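You operate a simulated robot arm through the tools that you are given. There is no shell and no other tool.

The job below is to be done with a simulated robot arm. You get a single attempt, and the scene is never put back.

JOB
Tip the dirty water out of the tub and rinse it clean under the cold tap.
Fine: both lots go down the sink; turn the tap off, stand the empty tub on the counter and leave the bowl as it is. Set down upright: tub. What is to be rubbed or washed off counts as gone when no trace of it is left.

It is judged by the outcome, as a careful person would: the job done as asked, and still so three seconds after it is handed in. It fails if anything else is knocked over, pushed out of place, dropped, spilled or broken.

ROBOT AND FRAMES
A 7-joint arm with a three-finger gripper, fixed in place. Base frame: the origin is at the foot of the arm, x ahead of it, y to its left, z up; the work surface is at about z = 0.47. Readings come in m, degrees, newtons and seconds.
With the tool pointing down near the work surface it reaches from about 0.1 to 0.8 m from the base axis. Its first joint turns from -166.0 to 166.0 degrees. Payload 2.94 kg.
The TCP is the grasp point between the finger pads, 0.03 m short of the fingertips. In the tool frame z runs along the fingers and y along their closing line. Largest opening 0.132 m; the body of the gripper starts 0.107 m behind the TCP.
Orientation is that of the tool frame in the base frame, as a unit quaternion [x, y, z, w]. With the fingers straight down and closing along the base's y, the tool's x points along the base's -x, its y along +y and its z along -z.

CONTROLS
- The arm moves only by the tool arm_command. Its argument "motion" is one flat list of numbers, 7 for each row, row after row: the shift along the base's x, y, z in units of 300 mm (1.0 is 300 mm), then the turn, a rotation vector about the base's x, y, z in units of 180 degrees (1.0 is 180 degrees), then the gripper command, from -1 (fully open) to 1 (shut), values between in proportion. In form: [dx, dy, dz, ax, ay, az, claw, dx, dy, dz, ax, ay, az, claw, ...]. A call has 1 to 20 rows; each row is the pose to reach, as a shift and turn from the pose commanded when the call began. A call with a number of a shift or a turn outside -1 to 1 is refused whole. Rows are played at 5 a second. More than 0.05 m and 8.6 degrees between two rows, or a gripper value outside its range, and nothing of the call is played. A pose out of reach is approached as far as the arm can. The call stops where the force on the tool passes 40 N (or 10 N more than at its start, if that is more) or the arm is blocked; 0.2 s more then pass. Each finger halts on what it meets, pressing with about 38 N; the grip force reading is that of the motor and also rises with nothing between the fingers. The clock runs only during rows and for 0.2 s after the last one: add rows that repeat a pose to give the fingers time. It gives the time, the measured TCP pose, the force on the tool (base axes), the opening and the grip force at its end, in the units of the frame above (readings bear some noise), with the torque about the TCP (base axes, N m) and any sound that the robot's microphone picked up.
- Cameras (640 x 400 px; columns grow to the right, rows downward): "scene" is fixed at [0.0516, 0.4973, 1.3336]; the picture's right is [-0.16, -0.99, 0.00], its down [-0.79, 0.13, -0.61] and it looks along [0.60, -0.10, -0.80] (base axes); focal length 225 px, centre (320, 200). "wrist" rides on the gripper at [0.072, 0.003, -0.144] in the tool frame; the picture's right is [-0.04, 1.00, 0.00], its down [-0.88, -0.04, -0.48] and it looks along [-0.48, -0.02, 0.88] (tool axes); focal length 256 px, centre (320, 200). There is no depth. A picture from a camera that has moved, and an enlarged one, comes with that camera's place and axes in the base frame and with its lens.
- get_image(camera): a new picture of that camera. The clock stands still meanwhile.
- raise_lower(by): slides the trunk up (or, below 0, down) by that many m; the arm rides with it, the base frame stays. It gives what a move gives, with no picture.
- close_up(camera, box): a new picture of the part [left, top, right, bottom] of that camera's present view, enlarged. The clock stands still meanwhile.
- sign_off(): hands the job in; it is judged then, once.

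Nothing tells you positions but the pictures and the camera data. Unless the task says otherwise, let go and move clear before handing in.

The tools are called after "Call:" as a command line: name --argument value ..., lists and objects as JSON in quotes. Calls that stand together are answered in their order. arm_command: Moves the arm, as the interface text tells. Its arguments: {"type":"object","properties":{"motion":{"type":"array","items":{"type":"number"}}},"required":["motion"]} The other tools are called the same way: raise_lower (by) slides the trunk up or down; get_image (camera) takes a picture; close_up (camera, box) takes an enlarged picture of a part of a camera's view; sign_off () hands the job in.

At the start:

```text
clock: 0.0
ee_pos: [0.3719, 0.2786, 1.1052]
ee_rot: [0.0, 1.0, 0.001, 0.0]
wrist_force: [0.7, -1.4, -0.5]
wrist_torque: [0.0, -0.01, 0.02]
grip_width: 0.132
grasp_force: 0.0
trunk travel left (down, up): [-0.25, 0.29]
```

scene: 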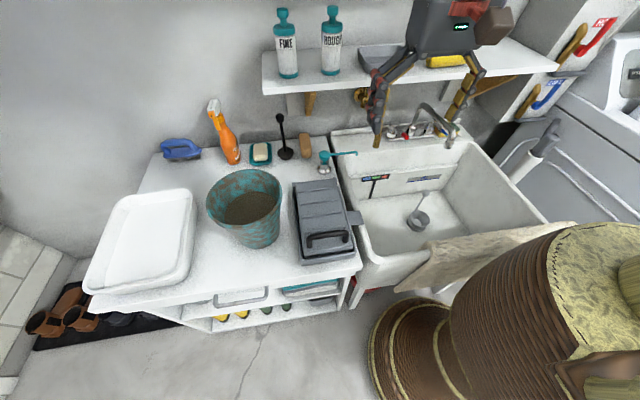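
wrist: 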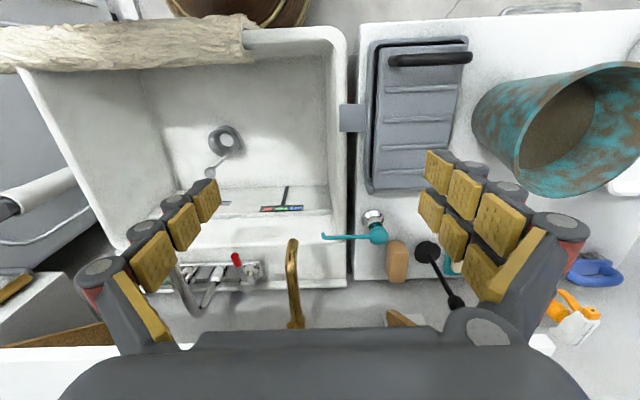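

I see a counter with a teal-and-rusty tub of dirty water, a tray, and a grey drainer, with a sink to its right that has taps. I'll look closer at the tub, the taps and the sink before moving.

Call:
close_up --camera "scene" --box '[340, 80, 500, 180]'

Call:
close_up --camera "scene" --box '[180, 130, 380, 280]'

Call:
close_up --camera "wrist" --box '[100, 180, 340, 330]'

Call:
close_up --camera "scene" --box '[340, 140, 560, 290]'

```text
4.00 times, centred on (420, 130) of scene
camera zoom: at [0.0516, 0.4973, 1.3336], right [-0.16, -0.99, 0.0], down [-0.79, 0.13, -0.61], along [0.6, -0.1, -0.8], focal length 899 px, centre (-80, 480)
```

zoom: 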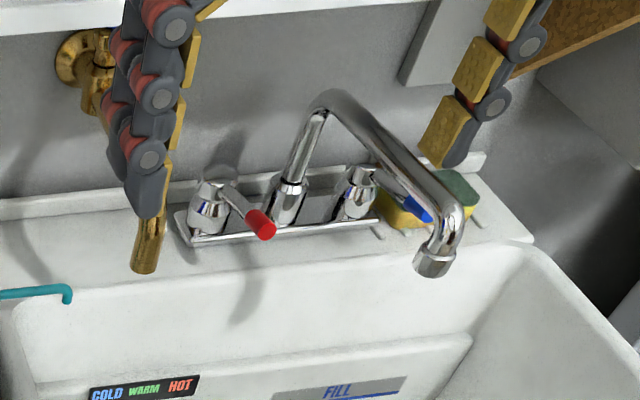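

```text
2.67 times, centred on (280, 205) of scene
camera zoom: at [0.0516, 0.4973, 1.3336], right [-0.16, -0.99, 0.0], down [-0.79, 0.13, -0.61], along [0.6, -0.1, -0.8], focal length 600 px, centre (427, 187)
```

zoom: 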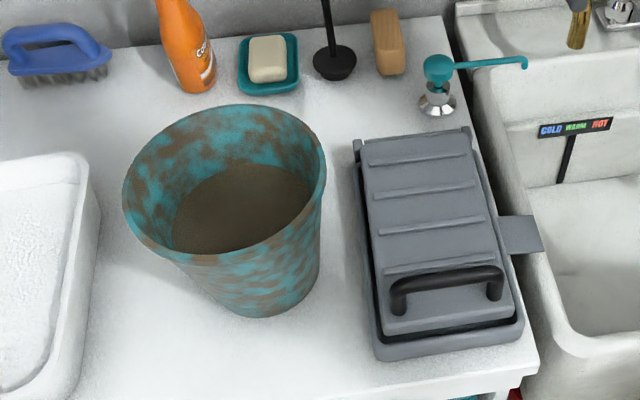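

```text
2.67 times, centred on (220, 255) of wrist
camera zoom: at [0.3004, 0.283, 1.2488], right [0.04, 1.0, 0.0], down [0.88, -0.04, 0.48], along [0.48, -0.02, -0.88], focal length 683 px, centre (587, 53)
```

zoom: 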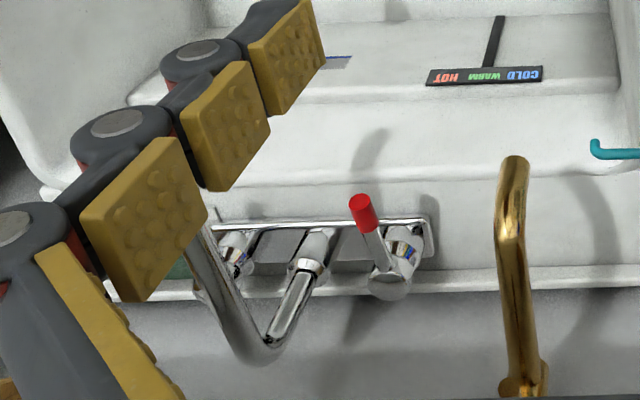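

```text
2.67 times, centred on (450, 215) of scene
camera zoom: at [0.0516, 0.4973, 1.3336], right [-0.16, -0.99, 0.0], down [-0.79, 0.13, -0.61], along [0.6, -0.1, -0.8], focal length 600 px, centre (-27, 160)
```

zoom: 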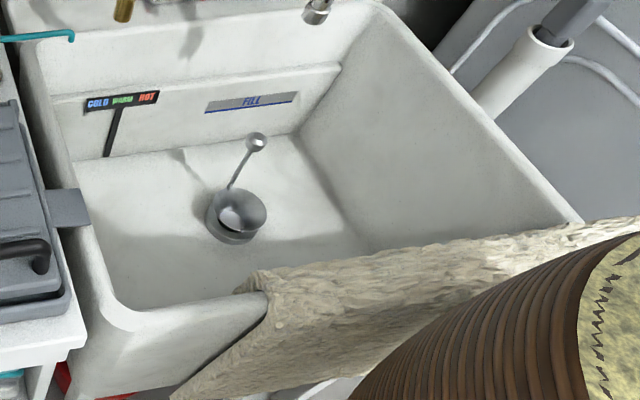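

The counter top seems to be at about z = 0.78, with the sink floor lower. The tub looks to be near (0.40, 0.62) and the taps near x = 0.7, y from 0.07 to -0.09. I'll move the wrist camera over the tub to measure it.

Call:
arm_command --motion '[-0.033, 0.143, 0.024, 0, 0, 0, -1, -0.067, 0.286, 0.048, 0, 0, 0, -1, -0.1, 0.429, 0.071, 0, 0, 0, -1, -0.133, 0.571, 0.095, 0, 0, 0, -1, -0.167, 0.714, 0.119, 0, 0, 0, -1, -0.2, 0.857, 0.143, 0, 0, 0, -1, -0.233, 1.0, 0.167, 0, 0, 0, -1]'

Call:
get_image --camera "wrist"

Call:
get_image --camera "scene"

Call:
close_up --camera "scene" --box '[340, 80, 500, 180]'

```text
clock: 1.6
ee_pos: [0.3027, 0.5796, 1.1559]
ee_rot: [0.001, 1.0, -0.001, 0.0]
wrist_force: [1.3, -0.5, 0.2]
wrist_torque: [-0.02, 0.02, 0.02]
grip_width: 0.1318
grasp_force: 0.0
trunk travel left (down, up): [-0.25, 0.29]
```

```text
taken
camera wrist: at [0.2311, 0.5838, 1.2985], right [0.04, 1.0, 0.0], down [0.88, -0.04, 0.48], along [0.47, -0.02, -0.88], focal length 256 px, centre (320, 200)
```

wrist: 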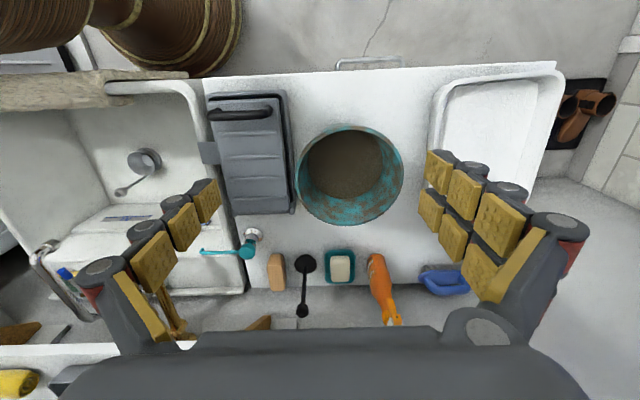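

```text
taken
```

scene: 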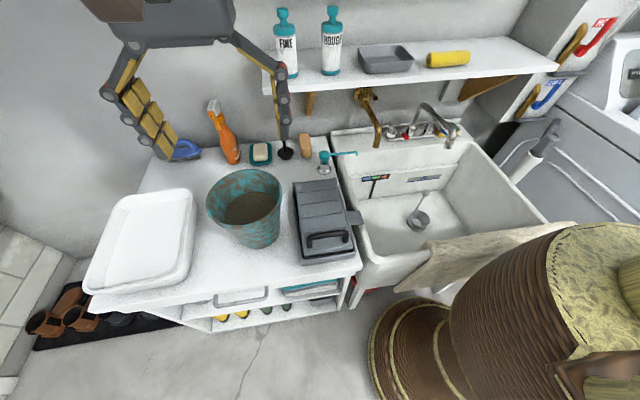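

```text
4.00 times, centred on (420, 130) of scene
camera zoom: at [0.0516, 0.4973, 1.3336], right [-0.16, -0.99, 0.0], down [-0.79, 0.13, -0.61], along [0.6, -0.1, -0.8], focal length 899 px, centre (-80, 480)
```

zoom: 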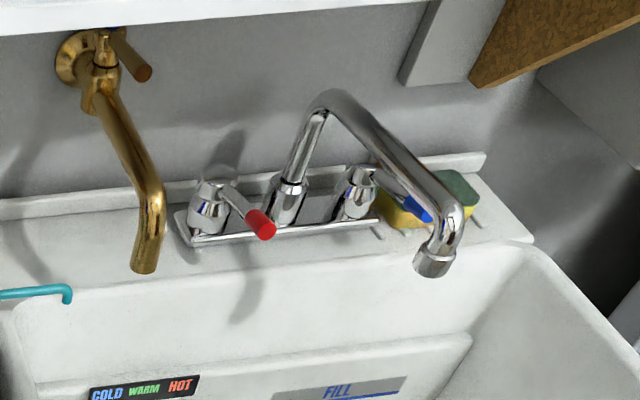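

The tub is now clearly in view. There's also a brass wall tap with its own lever next to the chrome mixer, so I'll zoom in to check which one is cold.

Call:
close_up --camera "scene" --box '[345, 80, 393, 110]'

Call:
close_up --camera "scene" --box '[380, 95, 476, 155]'

Call:
close_up --camera "scene" --box '[390, 180, 454, 240]'

Call:
close_up --camera "wrist" --box '[280, 100, 440, 250]'

Call:
close_up --camera "scene" --box '[190, 150, 310, 270]'

Call:
close_up --camera "wrist" --box '[0, 120, 260, 340]'

```text
13.33 times, centred on (369, 95) of scene
camera zoom: at [0.0516, 0.4973, 1.3336], right [-0.16, -0.99, 0.0], down [-0.79, 0.13, -0.61], along [0.6, -0.1, -0.8], focal length 2998 px, centre (-333, 1600)
```

zoom: 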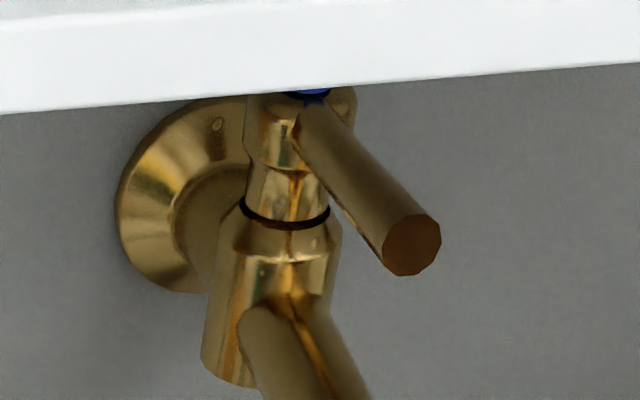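

```text
6.67 times, centred on (428, 125) of scene
camera zoom: at [0.0516, 0.4973, 1.3336], right [-0.16, -0.99, 0.0], down [-0.79, 0.13, -0.61], along [0.6, -0.1, -0.8], focal length 1499 px, centre (-400, 700)
```

zoom: 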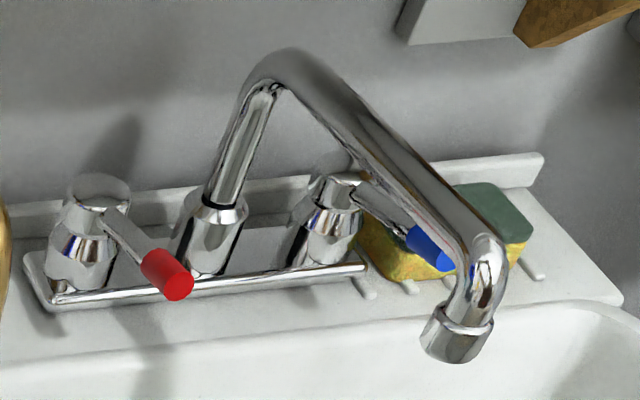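

```text
6.67 times, centred on (422, 210) of scene
camera zoom: at [0.0516, 0.4973, 1.3336], right [-0.16, -0.99, 0.0], down [-0.79, 0.13, -0.61], along [0.6, -0.1, -0.8], focal length 1499 px, centre (-360, 133)
```

zoom: 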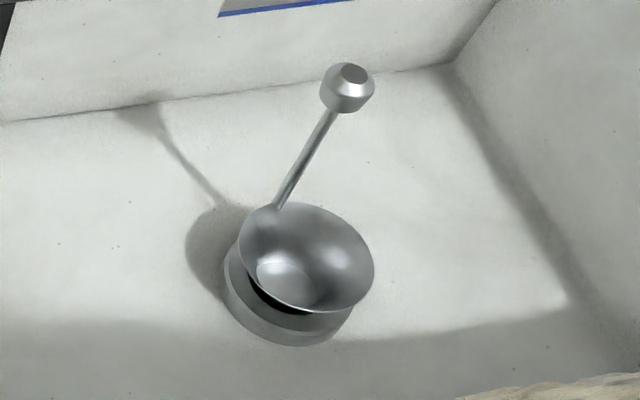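

```text
2.67 times, centred on (360, 175) of wrist
camera zoom: at [0.2311, 0.5838, 1.2985], right [0.04, 1.0, 0.0], down [0.88, -0.04, 0.48], along [0.47, -0.02, -0.88], focal length 683 px, centre (213, 267)
```

zoom: 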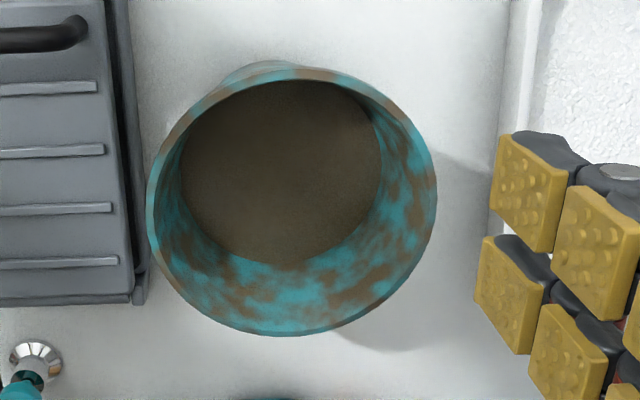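

```text
3.33 times, centred on (250, 210) of scene
camera zoom: at [0.0516, 0.4973, 1.3336], right [-0.16, -0.99, 0.0], down [-0.79, 0.13, -0.61], along [0.6, -0.1, -0.8], focal length 749 px, centre (553, 167)
```

zoom: 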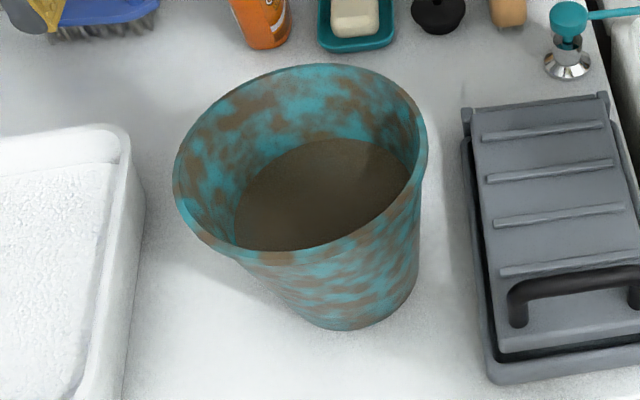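

```text
1.82 times, centred on (130, 230) of wrist
camera zoom: at [0.2311, 0.5838, 1.2985], right [0.04, 1.0, 0.0], down [0.88, -0.04, 0.48], along [0.47, -0.02, -0.88], focal length 465 px, centre (666, 146)
```

zoom: 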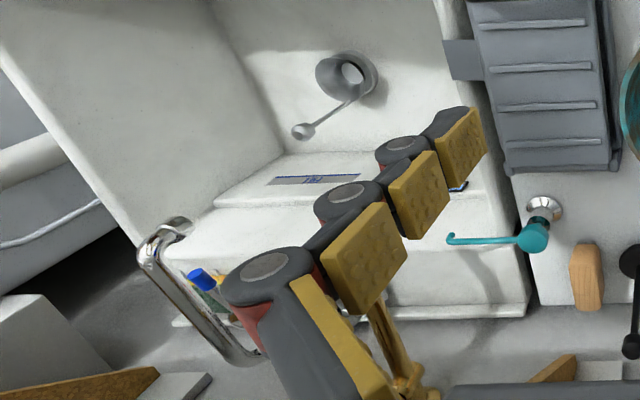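

The tub is about 0.18 m across the rim, centred near (0.405, 0.625), and about half full. The brass tap has a blue cap and the mixer has a blue lever. The mixer outlet is near (0.55, 0.00, 0.87), over the middle of the sink. Next I'll move the wrist camera above the sink to look at the taps and levers.

Call:
arm_command --motion '[0.0, -0.15, 0, 0, 0, 0, -1, 0, -0.3, 0, 0, 0, 0, -1, 0, -0.45, 0, 0, 0, 0, -1, 0, -0.6, 0, 0, 0, 0, -1, 0, -0.75, 0, 0, 0, 0, -1, 0, -0.9, 0, 0, 0, 0, -1, 0, -1.0, 0, 0, 0, 0, -1]'

Call:
arm_command --motion '[0.05, -0.14, 0, 0, 0, 0, -0.5, 0.1, -0.28, 0, 0, 0, 0, 0, 0.15, -0.42, 0, 0, 0, 0, 0.5, 0.2, -0.56, 0, 0, 0, 0, 1, 0.25, -0.7, 0, 0, 0, 0, 1, 0.3, -0.84, 0, 0, 0, 0, 1, 0.35, -0.98, 0, 0, 0, 0, 1, 0.4, -1.0, 0, 0, 0, 0, 1]'

Call:
get_image --camera "wrist"

Call:
get_image --camera "scene"

```text
clock: 3.2
ee_pos: [0.3046, 0.2822, 1.1567]
ee_rot: [0.0, 1.0, 0.0, -0.001]
wrist_force: [0.1, -0.6, -0.2]
wrist_torque: [0.0, 0.02, -0.01]
grip_width: 0.1319
grasp_force: 0.1
trunk travel left (down, up): [-0.25, 0.29]
```

```text
clock: 5.0
ee_pos: [0.4223, -0.0229, 1.1568]
ee_rot: [0.0, 1.0, 0.0, 0.0]
wrist_force: [0.5, -0.3, -0.1]
wrist_torque: [0.01, -0.01, 0.02]
grip_width: 0.0135
grasp_force: 1.7
trunk travel left (down, up): [-0.25, 0.29]
```

```text
taken
camera wrist: at [0.3495, -0.0182, 1.3016], right [0.04, 1.0, 0.0], down [0.88, -0.04, 0.48], along [0.48, -0.02, -0.88], focal length 256 px, centre (320, 200)
```

wrist: 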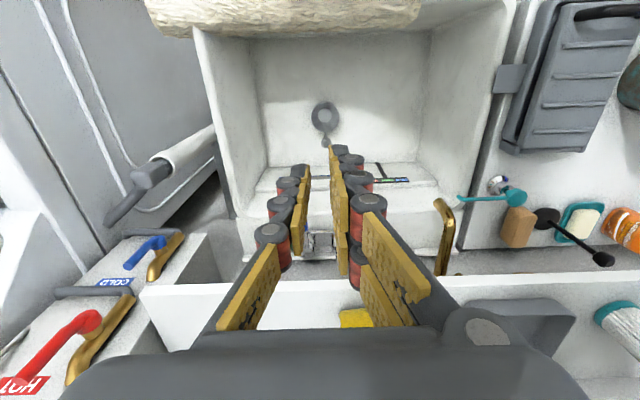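

```text
taken
```

scene: 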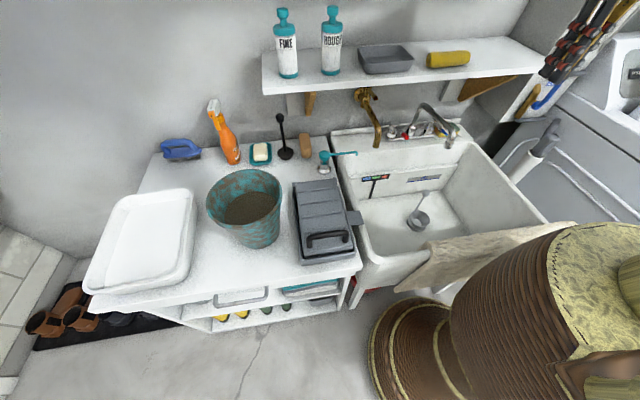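

There are labelled HOT and COLD handles on the unit to the right of the sink. I'll look closely at those before deciding which tap to use.

Call:
close_up --camera "wrist" --box '[0, 200, 240, 400]'

Call:
close_up --camera "scene" --box '[480, 0, 640, 160]'

Call:
close_up --camera "wrist" --box '[240, 140, 480, 300]'

```text
2.00 times, centred on (120, 300) of wrist
camera zoom: at [0.3495, -0.0182, 1.3016], right [0.04, 1.0, 0.0], down [0.88, -0.04, 0.48], along [0.48, -0.02, -0.88], focal length 512 px, centre (720, 0)
```

zoom: 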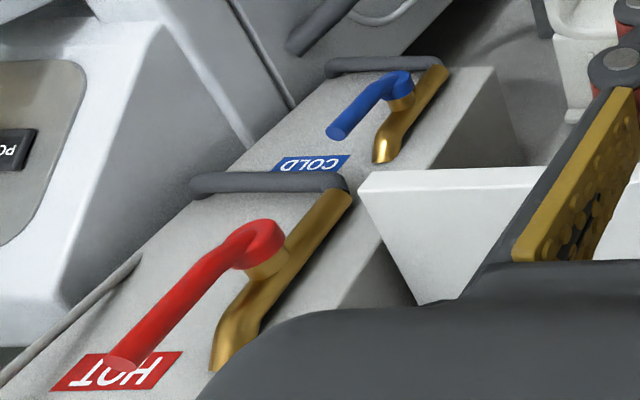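

```text
2.50 times, centred on (560, 80) of scene
camera zoom: at [0.0516, 0.4973, 1.3336], right [-0.16, -0.99, 0.0], down [-0.79, 0.13, -0.61], along [0.6, -0.1, -0.8], focal length 562 px, centre (-280, 500)
```

zoom: 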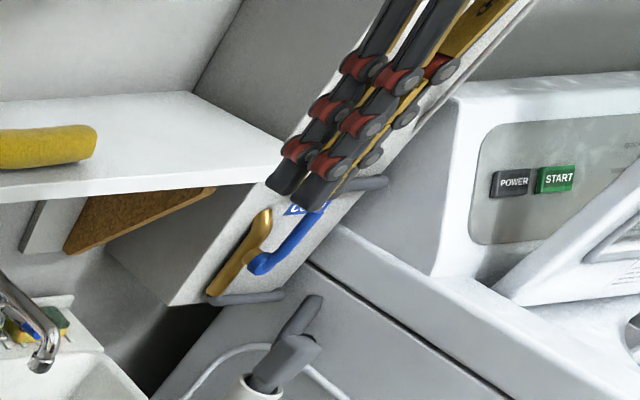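

```text
2.50 times, centred on (360, 220) of wrist
camera zoom: at [0.3495, -0.0182, 1.3016], right [0.04, 1.0, 0.0], down [0.88, -0.04, 0.48], along [0.48, -0.02, -0.88], focal length 640 px, centre (220, 150)
```

zoom: 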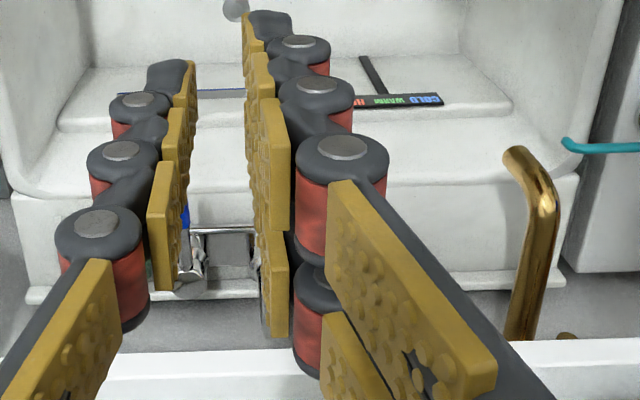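

The labelled HOT and COLD valves on the right belong to the washing machine. I'll use the sink's mixer with the blue lever, so I'll open the fingers and get a clear view of it.

Call:
arm_command --motion '[0, 0, -0.08, 0, 0, 0, -1, -0.03, 0.03, -0.16, 0, 0, 0, -1, -0.06, 0.06, -0.24, 0, 0, 0, -1, -0.07, 0.06, -0.3, 0, 0, 0, -1, -0.07, 0.06, -0.3, 0, 0, 0, -1, -0.07, 0.06, -0.3, 0, 0, 0, -1, -0.07, 0.06, -0.3, 0, 0, 0, -1]'

Call:
get_image --camera "wrist"

Call:
close_up --camera "wrist" --box '[220, 200, 420, 325]'

Call:
close_up --camera "wrist" --box '[240, 20, 400, 160]'

```text
clock: 6.6
ee_pos: [0.4015, -0.0035, 1.0665]
ee_rot: [-0.001, 1.0, 0.0, 0.0]
wrist_force: [0.1, -0.5, 0.6]
wrist_torque: [0.01, 0.0, -0.02]
grip_width: 0.1283
grasp_force: 0.1
trunk travel left (down, up): [-0.25, 0.29]
```

```text
taken
camera wrist: at [0.3286, 0.0, 1.2104], right [0.04, 1.0, 0.0], down [0.88, -0.04, 0.48], along [0.47, -0.02, -0.88], focal length 256 px, centre (320, 200)
```

wrist: 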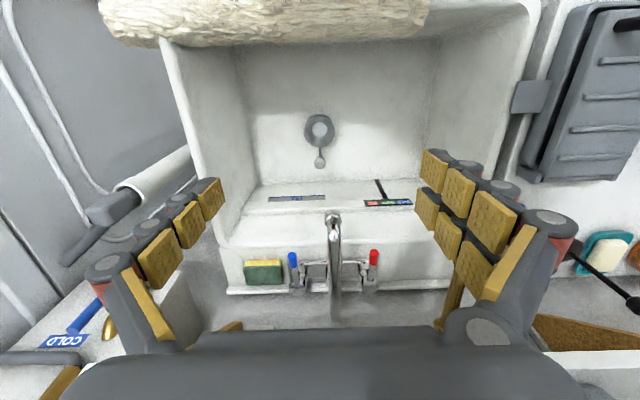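

```text
3.20 times, centred on (320, 262) of wrist
camera zoom: at [0.3286, 0.0, 1.2104], right [0.04, 1.0, 0.0], down [0.88, -0.04, 0.48], along [0.47, -0.02, -0.88], focal length 819 px, centre (320, 0)
```

zoom: 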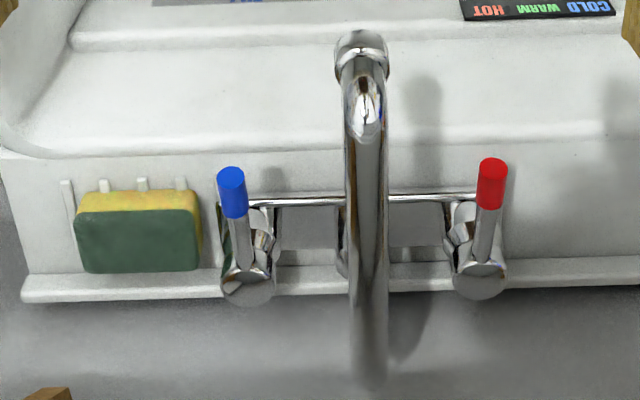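

```text
2.86 times, centred on (320, 90) of wrist
camera zoom: at [0.3286, 0.0, 1.2104], right [0.04, 1.0, 0.0], down [0.88, -0.04, 0.48], along [0.47, -0.02, -0.88], focal length 731 px, centre (320, 514)
```

zoom: 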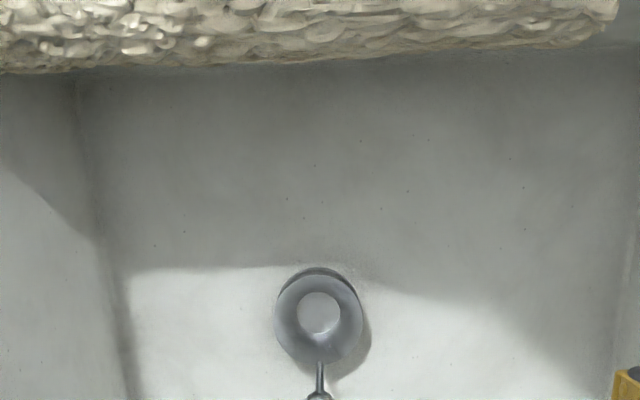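

Both levers point straight out at the user, so both are off. The blue tip is near (0.651, -0.067, 0.83) and the spout outlet is near (0.537, 0.012, 0.875). The shelf edge overhangs at about x = 0.64, z = 1.03, so I'll come in tilted with the fingers straddling the blue lever, stopping short first to check.

Call:
arm_command --motion '[0, -0.1, 0, 0, -0.039, 0, -0.3, 0, -0.212, 0, 0, -0.078, 0, 0.2, 0.1, -0.212, -0.05, 0, -0.117, 0, 0.3, 0.22, -0.212, -0.12, 0, -0.156, 0, 0.3, 0.34, -0.212, -0.2, 0, -0.194, 0, 0.3, 0.46, -0.212, -0.3, 0, -0.194, 0, 0.3, 0.57, -0.212, -0.4, 0, -0.194, 0, 0.3, 0.62, -0.212, -0.45, 0, -0.194, 0, 0.3, 0.62, -0.212, -0.45, 0, -0.194, 0, 0.3]'

Call:
get_image --camera "wrist"

Call:
close_up --camera "scene" --box '[340, 60, 500, 180]'

```text
clock: 8.6
ee_pos: [0.5906, -0.0679, 0.9347]
ee_rot: [0.001, 0.954, 0.001, 0.299]
wrist_force: [-0.5, -0.2, 0.0]
wrist_torque: [-0.03, 0.02, -0.02]
grip_width: 0.0462
grasp_force: 0.0
trunk travel left (down, up): [-0.25, 0.29]
```

```text
taken
camera wrist: at [0.4478, -0.0639, 1.0121], right [0.04, 1.0, 0.02], down [0.45, -0.04, 0.89], along [0.89, -0.02, -0.45], focal length 256 px, centre (320, 200)
```

wrist: 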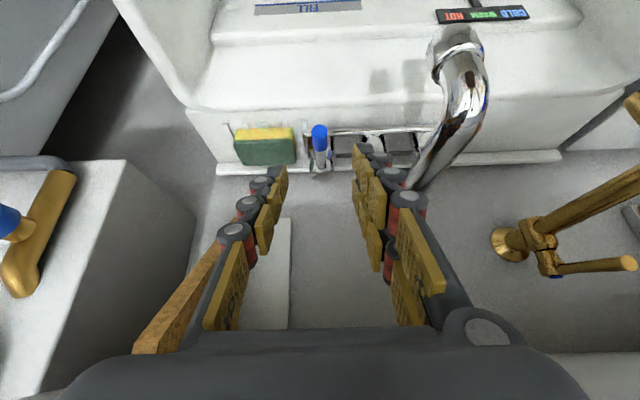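

```text
3.33 times, centred on (420, 120) of scene
camera zoom: at [0.0516, 0.4973, 1.3336], right [-0.16, -0.99, 0.0], down [-0.79, 0.13, -0.61], along [0.6, -0.1, -0.8], focal length 749 px, centre (-13, 467)
```

zoom: 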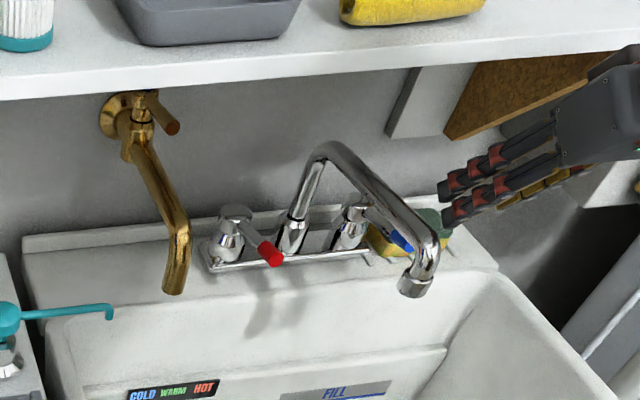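

The lever is centred between the fingers, so I'll go down along the tool axis to straddle it.

Call:
arm_command --motion '[0.075, 0, -0.105, 0, 0, 0, 0.3, 0.15, 0, -0.21, 0, 0, 0, 0.3, 0.225, 0, -0.316, 0, 0, 0, 0.3, 0.225, 0, -0.316, 0, 0, 0, 0.3]'

Call:
get_image --camera "wrist"

Call:
close_up --camera "scene" --box '[380, 80, 500, 170]'

```text
clock: 9.6
ee_pos: [0.6575, -0.0665, 0.8349]
ee_rot: [0.0, 0.954, 0.0, 0.3]
wrist_force: [0.9, -0.1, -0.1]
wrist_torque: [-0.02, 0.0, 0.0]
grip_width: 0.0462
grasp_force: 0.2
trunk travel left (down, up): [-0.25, 0.29]
```

```text
taken
camera wrist: at [0.515, -0.0625, 0.9122], right [0.04, 1.0, 0.02], down [0.45, -0.04, 0.89], along [0.89, -0.02, -0.45], focal length 256 px, centre (320, 200)
```

wrist: 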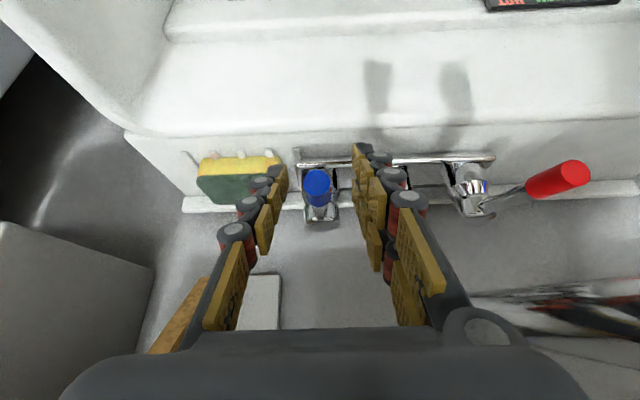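

```text
4.44 times, centred on (440, 125) of scene
camera zoom: at [0.0516, 0.4973, 1.3336], right [-0.16, -0.99, 0.0], down [-0.79, 0.13, -0.61], along [0.6, -0.1, -0.8], focal length 999 px, centre (-213, 533)
```

zoom: 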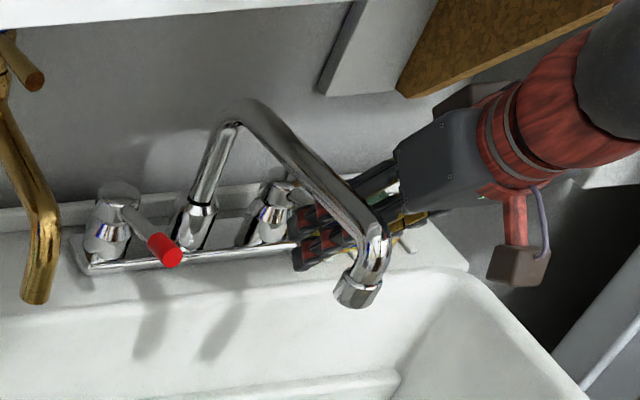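

The blue lever now sits between the fingers. I'll nudge it outward (towards -y) gently and check for movement or the sound of water.

Call:
arm_command --motion '[0, -0.04, 0, 0, 0, 0, 0.3, 0, -0.07, 0, 0, 0, 0, 0.3, 0, -0.1, 0, 0, 0, 0, 0.3, 0, -0.13, 0, 0, 0, 0, 0.3, 0, -0.15, 0, 0, 0, 0, 0.3]'

Call:
get_image --camera "wrist"

Call:
get_image --camera "scene"

```text
clock: 10.8
ee_pos: [0.6562, -0.1125, 0.8365]
ee_rot: [0.0, 0.954, 0.0, 0.3]
wrist_force: [0.0, 1.0, 0.4]
wrist_torque: [0.0, 0.01, 0.02]
grip_width: 0.0466
grasp_force: 0.1
trunk travel left (down, up): [-0.25, 0.29]
```

```text
taken
camera wrist: at [0.514, -0.1086, 0.9122], right [0.04, 1.0, 0.02], down [0.45, -0.04, 0.89], along [0.89, -0.02, -0.45], focal length 256 px, centre (320, 200)
```

wrist: 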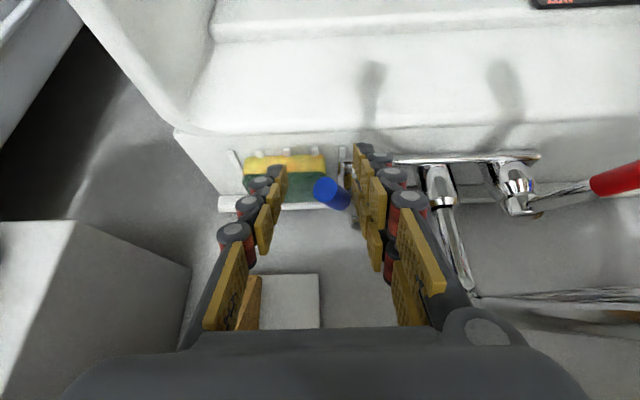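

```text
taken
```

scene: 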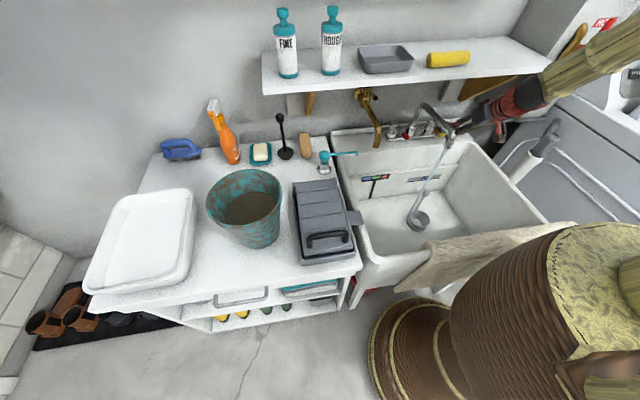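

Pushing the lever outward worked, and water is running from the mixer spout. I'll check where the stream lands.

Call:
close_up --camera "scene" --box '[370, 110, 500, 250]'

Call:
close_up --camera "scene" --box '[390, 180, 454, 240]'

```text
2.86 times, centred on (435, 180) of scene
camera zoom: at [0.0516, 0.4973, 1.3336], right [-0.16, -0.99, 0.0], down [-0.79, 0.13, -0.61], along [0.6, -0.1, -0.8], focal length 642 px, centre (-9, 257)
```

zoom: 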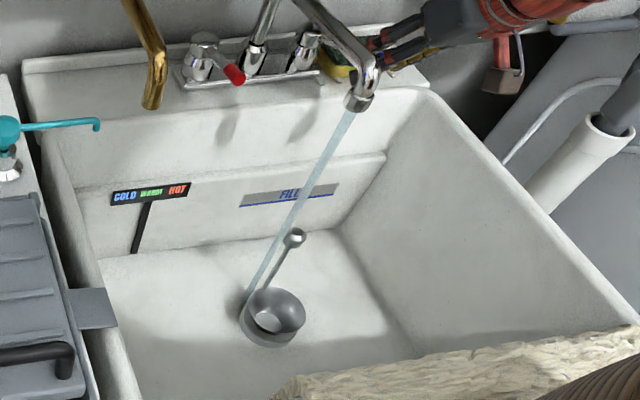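

```text
6.67 times, centred on (422, 210) of scene
camera zoom: at [0.0516, 0.4973, 1.3336], right [-0.16, -0.99, 0.0], down [-0.79, 0.13, -0.61], along [0.6, -0.1, -0.8], focal length 1499 px, centre (-360, 133)
```

zoom: 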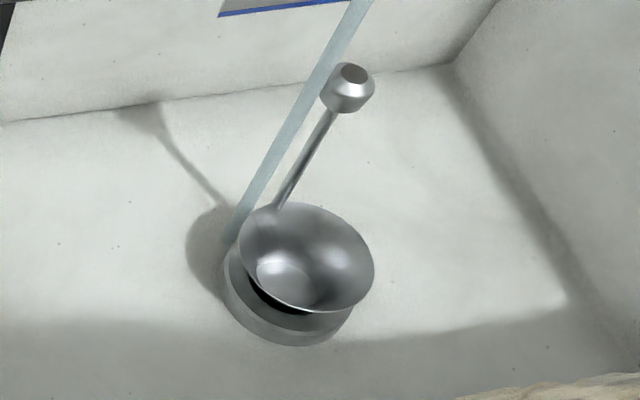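

The stream falls straight to the drain. I'll leave it running, back the hand out along its axis and return to upright over the sink. Then I'll rehearse the tipping motion empty-handed.

Call:
arm_command --motion '[-0.075, 0, 0.105, 0, 0, 0, 0.3, -0.15, 0, 0.21, 0, 0, 0, 0.3, -0.225, 0, 0.316, 0, 0, 0, 0.3, -0.33, 0, 0.42, 0, 0, 0, 0.3, -0.45, 0, 0.5, 0, 0.039, 0, 0.3, -0.57, 0, 0.58, 0, 0.078, 0, 0.3, -0.68, 0.1, 0.65, 0, 0.117, 0, 0.3, -0.8, 0.2, 0.75, 0, 0.156, 0, 0.3, -0.8, 0.35, 0.8, 0, 0.194, 0, 0.3, -0.8, 0.5, 0.85, 0, 0.194, 0, 0.3, -0.8, 0.65, 0.9, 0, 0.194, 0, 0.3, -0.8, 0.75, 0.9, 0, 0.194, 0, 0.3]'

Call:
get_image --camera "scene"

Call:
get_image --camera "wrist"

```text
refused: row 8 steps farther than a row can; nothing moved
```

```text
taken
```

scene: 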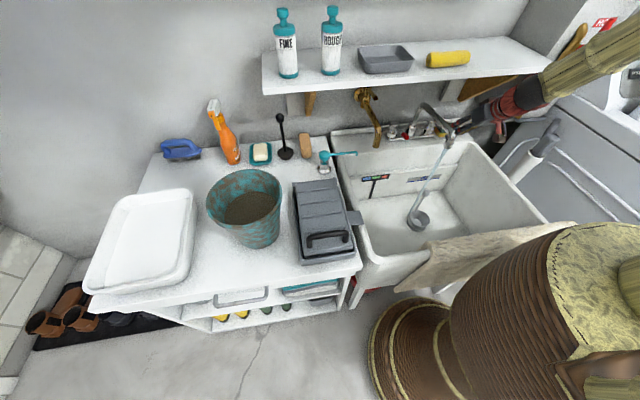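

```text
taken
camera wrist: at [0.514, -0.1086, 0.9122], right [0.04, 1.0, 0.02], down [0.45, -0.04, 0.89], along [0.89, -0.02, -0.45], focal length 256 px, centre (320, 200)
```

wrist: 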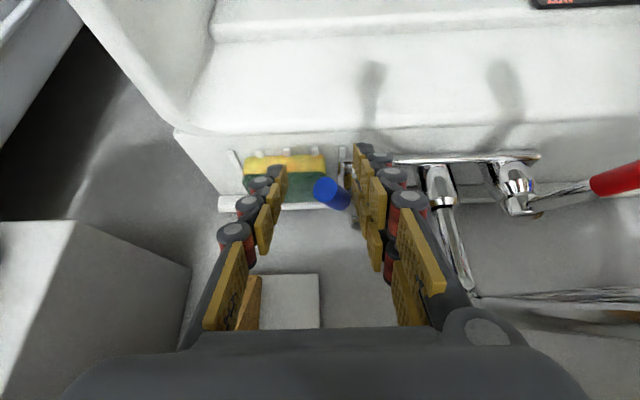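

That move was refused because one step was too big, and nothing moved. I'll send it again with smaller steps.

Call:
arm_command --motion '[-0.075, 0, 0.105, 0, 0, 0, 0.3, -0.15, 0, 0.21, 0, 0, 0, 0.3, -0.225, 0, 0.316, 0, 0, 0, 0.3, -0.33, 0, 0.41, 0, 0, 0, 0.3, -0.44, 0, 0.49, 0, 0.039, 0, 0.3, -0.55, 0.02, 0.57, 0, 0.078, 0, 0.3, -0.64, 0.1, 0.65, 0, 0.117, 0, 0.3, -0.72, 0.2, 0.73, 0, 0.156, 0, 0.3, -0.78, 0.32, 0.8, 0, 0.194, 0, 0.3, -0.8, 0.46, 0.85, 0, 0.194, 0, 0.3, -0.8, 0.6, 0.9, 0, 0.194, 0, 0.3, -0.8, 0.75, 0.9, 0, 0.194, 0, 0.3]'

Call:
get_image --camera "scene"

Call:
get_image --camera "wrist"

```text
clock: 13.4
ee_pos: [0.4144, 0.116, 1.1045]
ee_rot: [0.0, 1.0, 0.0, 0.0]
wrist_force: [-0.6, 0.2, 0.4]
wrist_torque: [-0.01, 0.0, 0.03]
grip_width: 0.0464
grasp_force: 0.1
trunk travel left (down, up): [-0.25, 0.29]
```

```text
taken
```

scene: 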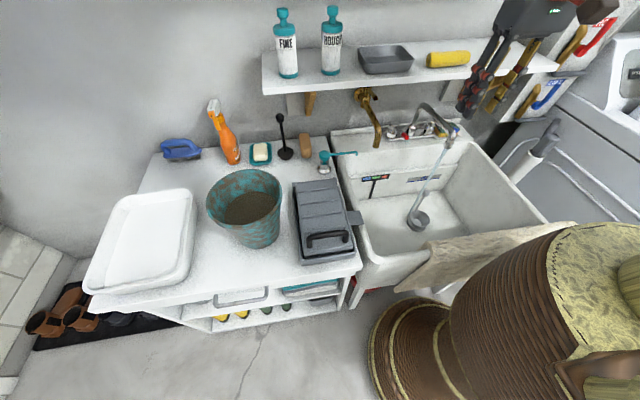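

```text
taken
camera wrist: at [0.3414, 0.1194, 1.2489], right [0.04, 1.0, 0.0], down [0.88, -0.04, 0.47], along [0.47, -0.02, -0.88], focal length 256 px, centre (320, 200)
```

wrist: 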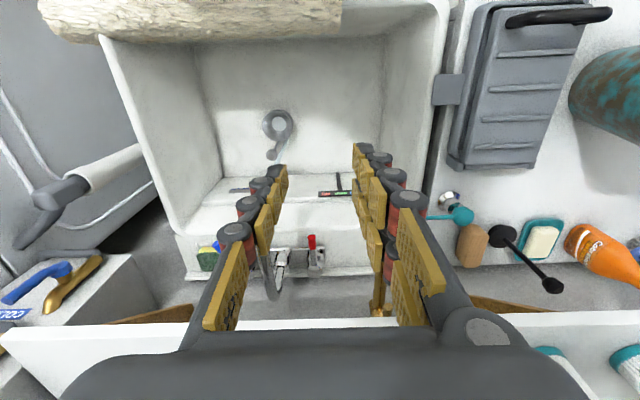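

Now I'll rehearse the tip over open space, turning the tool from straight down to pointing towards -y and slightly up.

Call:
arm_command --motion '[0, 0, 0, -0.044, 0, 0, 0.3, 0, 0, 0, -0.088, 0, 0, 0.3, 0, 0, 0, -0.132, 0, 0, 0.3, 0, 0, 0, -0.176, 0, 0, 0.3, 0, 0, 0, -0.22, 0, 0, 0.3, 0, 0, 0, -0.264, 0, 0, 0.3, 0, 0, 0, -0.308, 0, 0, 0.3, 0, 0, 0, -0.352, 0, 0, 0.3, 0, 0, 0, -0.396, 0, 0, 0.3, 0, 0, 0, -0.44, 0, 0, 0.3, 0, 0, 0, -0.484, 0, 0, 0.3, 0, 0, 0, -0.528, 0, 0, 0.3, 0, 0, 0, -0.572, 0, 0, 0.3, 0, 0, 0, -0.616, 0, 0, 0.3]'

Call:
get_image --camera "scene"

```text
clock: 16.4
ee_pos: [0.3863, 0.0816, 1.0802]
ee_rot: [0.003, -0.566, 0.825, 0.002]
wrist_force: [-1.2, -1.6, -6.1]
wrist_torque: [-0.64, 0.04, 0.13]
grip_width: 0.0464
grasp_force: 0.1
out of reach, approached as far as the arm can: row 14
trunk travel left (down, up): [-0.25, 0.29]
```

```text
taken
```

scene: 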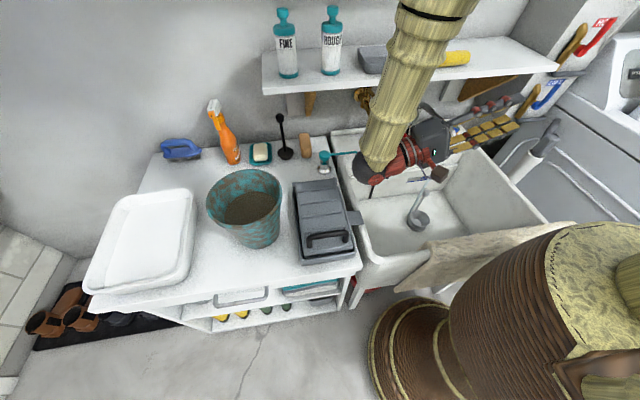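

Call:
arm_command --motion '[0, 0, 0, 0, 0, 0, 0.3]'

Call:
get_image --camera "wrist"

Call:
close_up --camera "scene" --box '[320, 50, 540, 220]'

```text
clock: 16.8
ee_pos: [0.388, 0.0812, 1.0818]
ee_rot: [0.0, -0.567, 0.823, 0.0]
wrist_force: [0.6, 0.0, 0.2]
wrist_torque: [-0.03, 0.03, -0.02]
grip_width: 0.0463
grasp_force: 0.1
trunk travel left (down, up): [-0.25, 0.29]
```

```text
taken
camera wrist: at [0.3146, 0.2165, 1.0283], right [0.04, -0.36, -0.93], down [0.88, 0.46, -0.13], along [0.48, -0.81, 0.33], focal length 256 px, centre (320, 200)
```

wrist: 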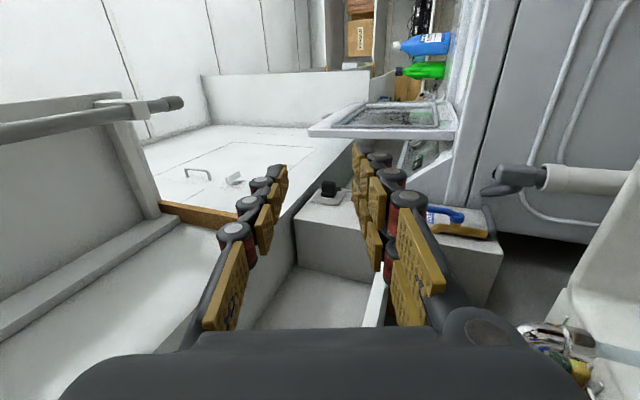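

```text
2.35 times, centred on (430, 135) of scene
camera zoom: at [0.0516, 0.4973, 1.3336], right [-0.16, -0.99, 0.0], down [-0.79, 0.13, -0.61], along [0.6, -0.1, -0.8], focal length 529 px, centre (61, 353)
```

zoom: 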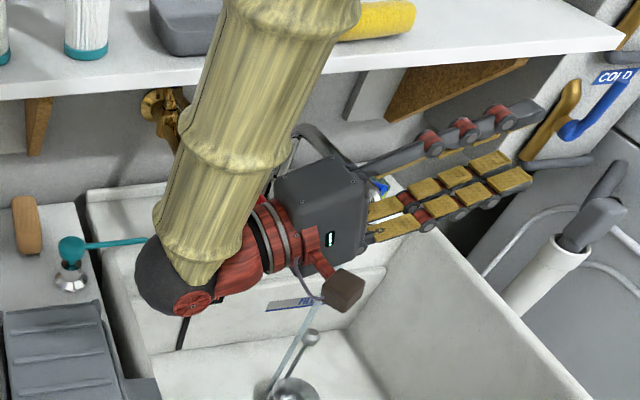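

The arm can reach the tipped orientation, about 110°, with the hand on the +y side. I'll undo the turn and go back over the tub for a precise fix before gripping its sink-side rim.

Call:
arm_command --motion '[0, 0, 0, 0.044, 0, 0, 0.3, 0, 0, 0, 0.088, 0, 0, 0.3, 0, 0, 0, 0.132, 0, 0, 0.3, 0, 0, 0, 0.176, 0, 0, 0.3, 0, 0, 0, 0.22, 0, 0, 0.3, 0, 0, 0, 0.264, 0, 0, 0.3, 0, 0, 0, 0.308, 0, 0, 0.3, 0, 0, 0, 0.352, 0, 0, 0.3, 0, 0, 0, 0.396, 0, 0, 0.3, 0, 0, 0, 0.44, 0, 0, 0.3, 0, 0, 0, 0.484, 0, 0, 0.3, 0, 0, 0, 0.528, 0, 0, 0.3, 0, 0, 0, 0.572, 0, 0, 0.3, 0, 0, 0, 0.616, 0, 0, 0.3]'

Call:
arm_command --motion '[0, 0.14, 0.02, 0, 0, 0, 0.0, 0, 0.28, 0.04, 0, 0, 0, -0.3, 0, 0.42, 0.06, 0, 0, 0, -0.6, -0.02, 0.56, 0.08, 0, 0, 0, -1, -0.04, 0.7, 0.08, 0, 0, 0, -1, -0.06, 0.84, 0.08, 0, 0, 0, -1, -0.1, 0.98, 0.08, 0, 0, 0, -1]'

Call:
arm_command --motion '[0, 0.12, 0, 0, 0, 0, -1, 0, 0.24, 0, 0, 0, 0, -1, 0, 0.35, 0, 0, 0, 0, -1, 0, 0.35, 0, 0, 0, 0, -1]'

Call:
get_image --camera "wrist"

Call:
close_up --camera "wrist" --box '[240, 80, 440, 260]'

```text
clock: 19.8
ee_pos: [0.3878, 0.0823, 1.0802]
ee_rot: [-0.001, 1.0, 0.001, 0.001]
wrist_force: [-0.3, 0.0, -0.3]
wrist_torque: [0.02, 0.01, -0.02]
grip_width: 0.0462
grasp_force: 0.1
trunk travel left (down, up): [-0.25, 0.29]
```

```text
clock: 21.4
ee_pos: [0.3575, 0.3764, 1.1026]
ee_rot: [0.001, 1.0, -0.001, 0.0]
wrist_force: [0.3, 0.1, -0.2]
wrist_torque: [-0.03, -0.01, -0.01]
grip_width: 0.1322
grasp_force: 0.1
trunk travel left (down, up): [-0.25, 0.29]
```

```text
clock: 22.4
ee_pos: [0.3585, 0.4829, 1.1041]
ee_rot: [0.0, 1.0, 0.0, 0.0]
wrist_force: [0.2, -0.2, -0.4]
wrist_torque: [-0.05, 0.02, 0.02]
grip_width: 0.132
grasp_force: 0.1
trunk travel left (down, up): [-0.25, 0.29]
```

```text
taken
camera wrist: at [0.2851, 0.4861, 1.2483], right [0.04, 1.0, 0.0], down [0.88, -0.04, 0.48], along [0.48, -0.02, -0.88], focal length 256 px, centre (320, 200)
```

wrist: 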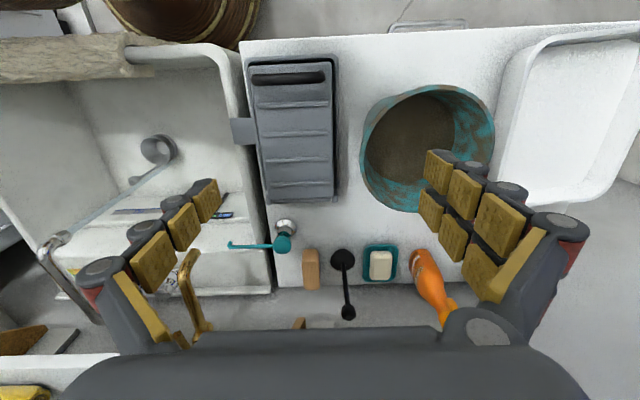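

```text
2.22 times, centred on (340, 170) of wrist
camera zoom: at [0.2851, 0.4861, 1.2483], right [0.04, 1.0, 0.0], down [0.88, -0.04, 0.48], along [0.48, -0.02, -0.88], focal length 569 px, centre (276, 267)
```

zoom: 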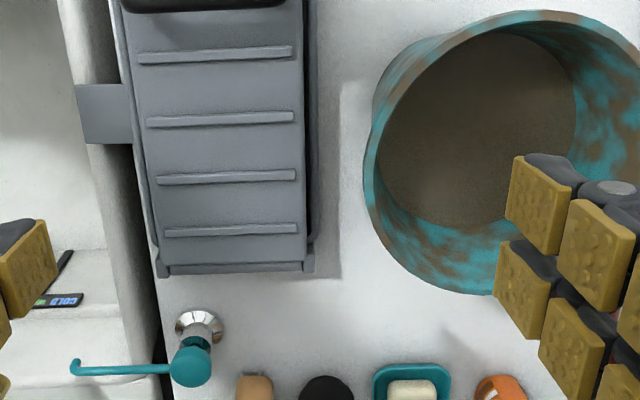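

The rim is centred at about (0.406, 0.6255), with a radius of 0.09 and a height of z ≈ 0.907. I'll come in above the sink-side rim, tilted about 8° to match the wall taper and with a narrow opening.

Call:
arm_command --motion '[0.05, 0.05, -0.1, 0.015, 0, 0, -0.5, 0.1, 0.1, -0.2, 0.03, 0, 0, 0, 0.158, 0.143, -0.3, 0.044, 0, 0, 0.39, 0.158, 0.143, -0.347, 0.044, 0, 0, 0.39, 0.158, 0.143, -0.347, 0.044, 0, 0, 0.39, 0.158, 0.143, -0.347, 0.044, 0, 0, 0.39]'

Call:
get_image --camera "wrist"

Call:
close_up --camera "scene" --box '[180, 60, 380, 280]'

```text
clock: 23.8
ee_pos: [0.4063, 0.5237, 1.0025]
ee_rot: [0.0, 0.998, 0.069, 0.0]
wrist_force: [0.8, -0.5, 0.7]
wrist_torque: [0.02, 0.01, -0.02]
grip_width: 0.0409
grasp_force: 0.0
trunk travel left (down, up): [-0.25, 0.29]
```

```text
taken
camera wrist: at [0.3328, 0.507, 1.1453], right [0.04, 0.99, 0.14], down [0.88, -0.1, 0.47], along [0.48, 0.1, -0.87], focal length 256 px, centre (320, 200)
```

wrist: 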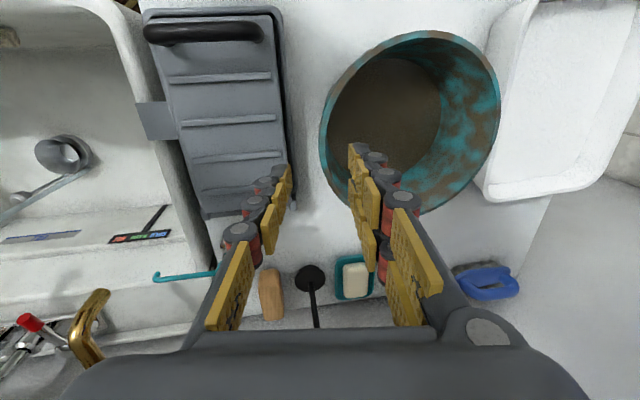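

```text
1.82 times, centred on (280, 170) of scene
camera zoom: at [0.0516, 0.4973, 1.3336], right [-0.16, -0.99, 0.0], down [-0.79, 0.13, -0.61], along [0.6, -0.1, -0.8], focal length 409 px, centre (393, 254)
```

zoom: 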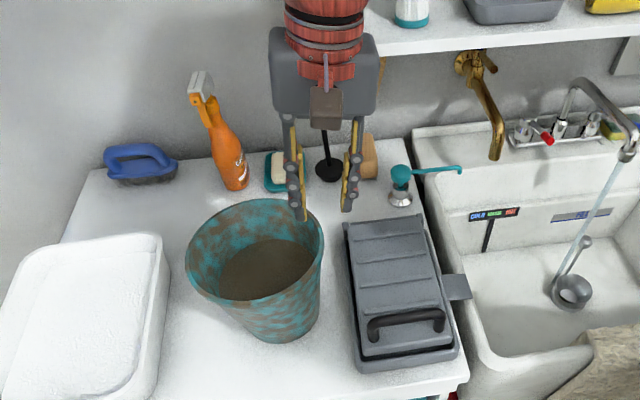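

The rim edge lines up with the finger gap. I'll slide straight down along the tool axis, then check before closing.

Call:
arm_command --motion '[0, 0.0156, -0.1, 0, 0, 0, 0.39, 0, 0.0312, -0.2, 0, 0, 0, 0.39, 0, 0.0468, -0.3, 0, 0, 0, 0.39, 0, 0.0626, -0.402, 0, 0, 0, 0.39, 0, 0.0626, -0.402, 0, 0, 0, 0.39]'

Call:
get_image --camera "wrist"

Call:
close_up --camera "scene" --box '[200, 120, 340, 260]'

```text
clock: 25.0
ee_pos: [0.4047, 0.5442, 0.8809]
ee_rot: [-0.001, 0.998, 0.068, 0.0]
wrist_force: [0.2, -0.2, -1.1]
wrist_torque: [0.0, 0.0, -0.01]
grip_width: 0.0406
grasp_force: 0.0
trunk travel left (down, up): [-0.25, 0.29]
```

```text
taken
camera wrist: at [0.3322, 0.5276, 1.0245], right [0.04, 0.99, 0.14], down [0.88, -0.1, 0.47], along [0.48, 0.1, -0.87], focal length 256 px, centre (320, 200)
```

wrist: 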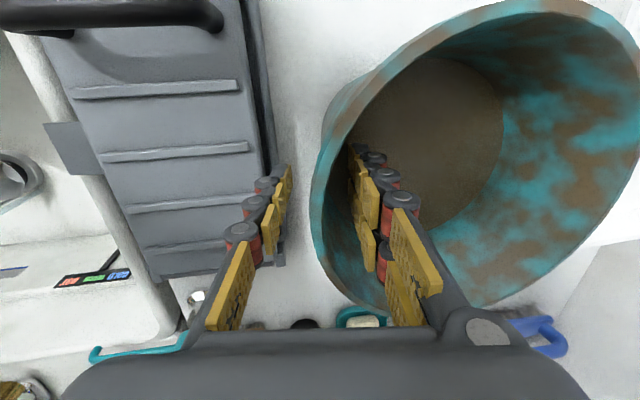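

```text
2.86 times, centred on (270, 190) of scene
camera zoom: at [0.0516, 0.4973, 1.3336], right [-0.16, -0.99, 0.0], down [-0.79, 0.13, -0.61], along [0.6, -0.1, -0.8], focal length 642 px, centre (463, 229)
```

zoom: 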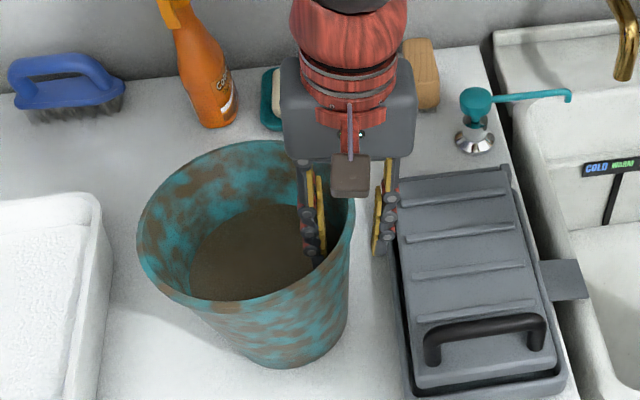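

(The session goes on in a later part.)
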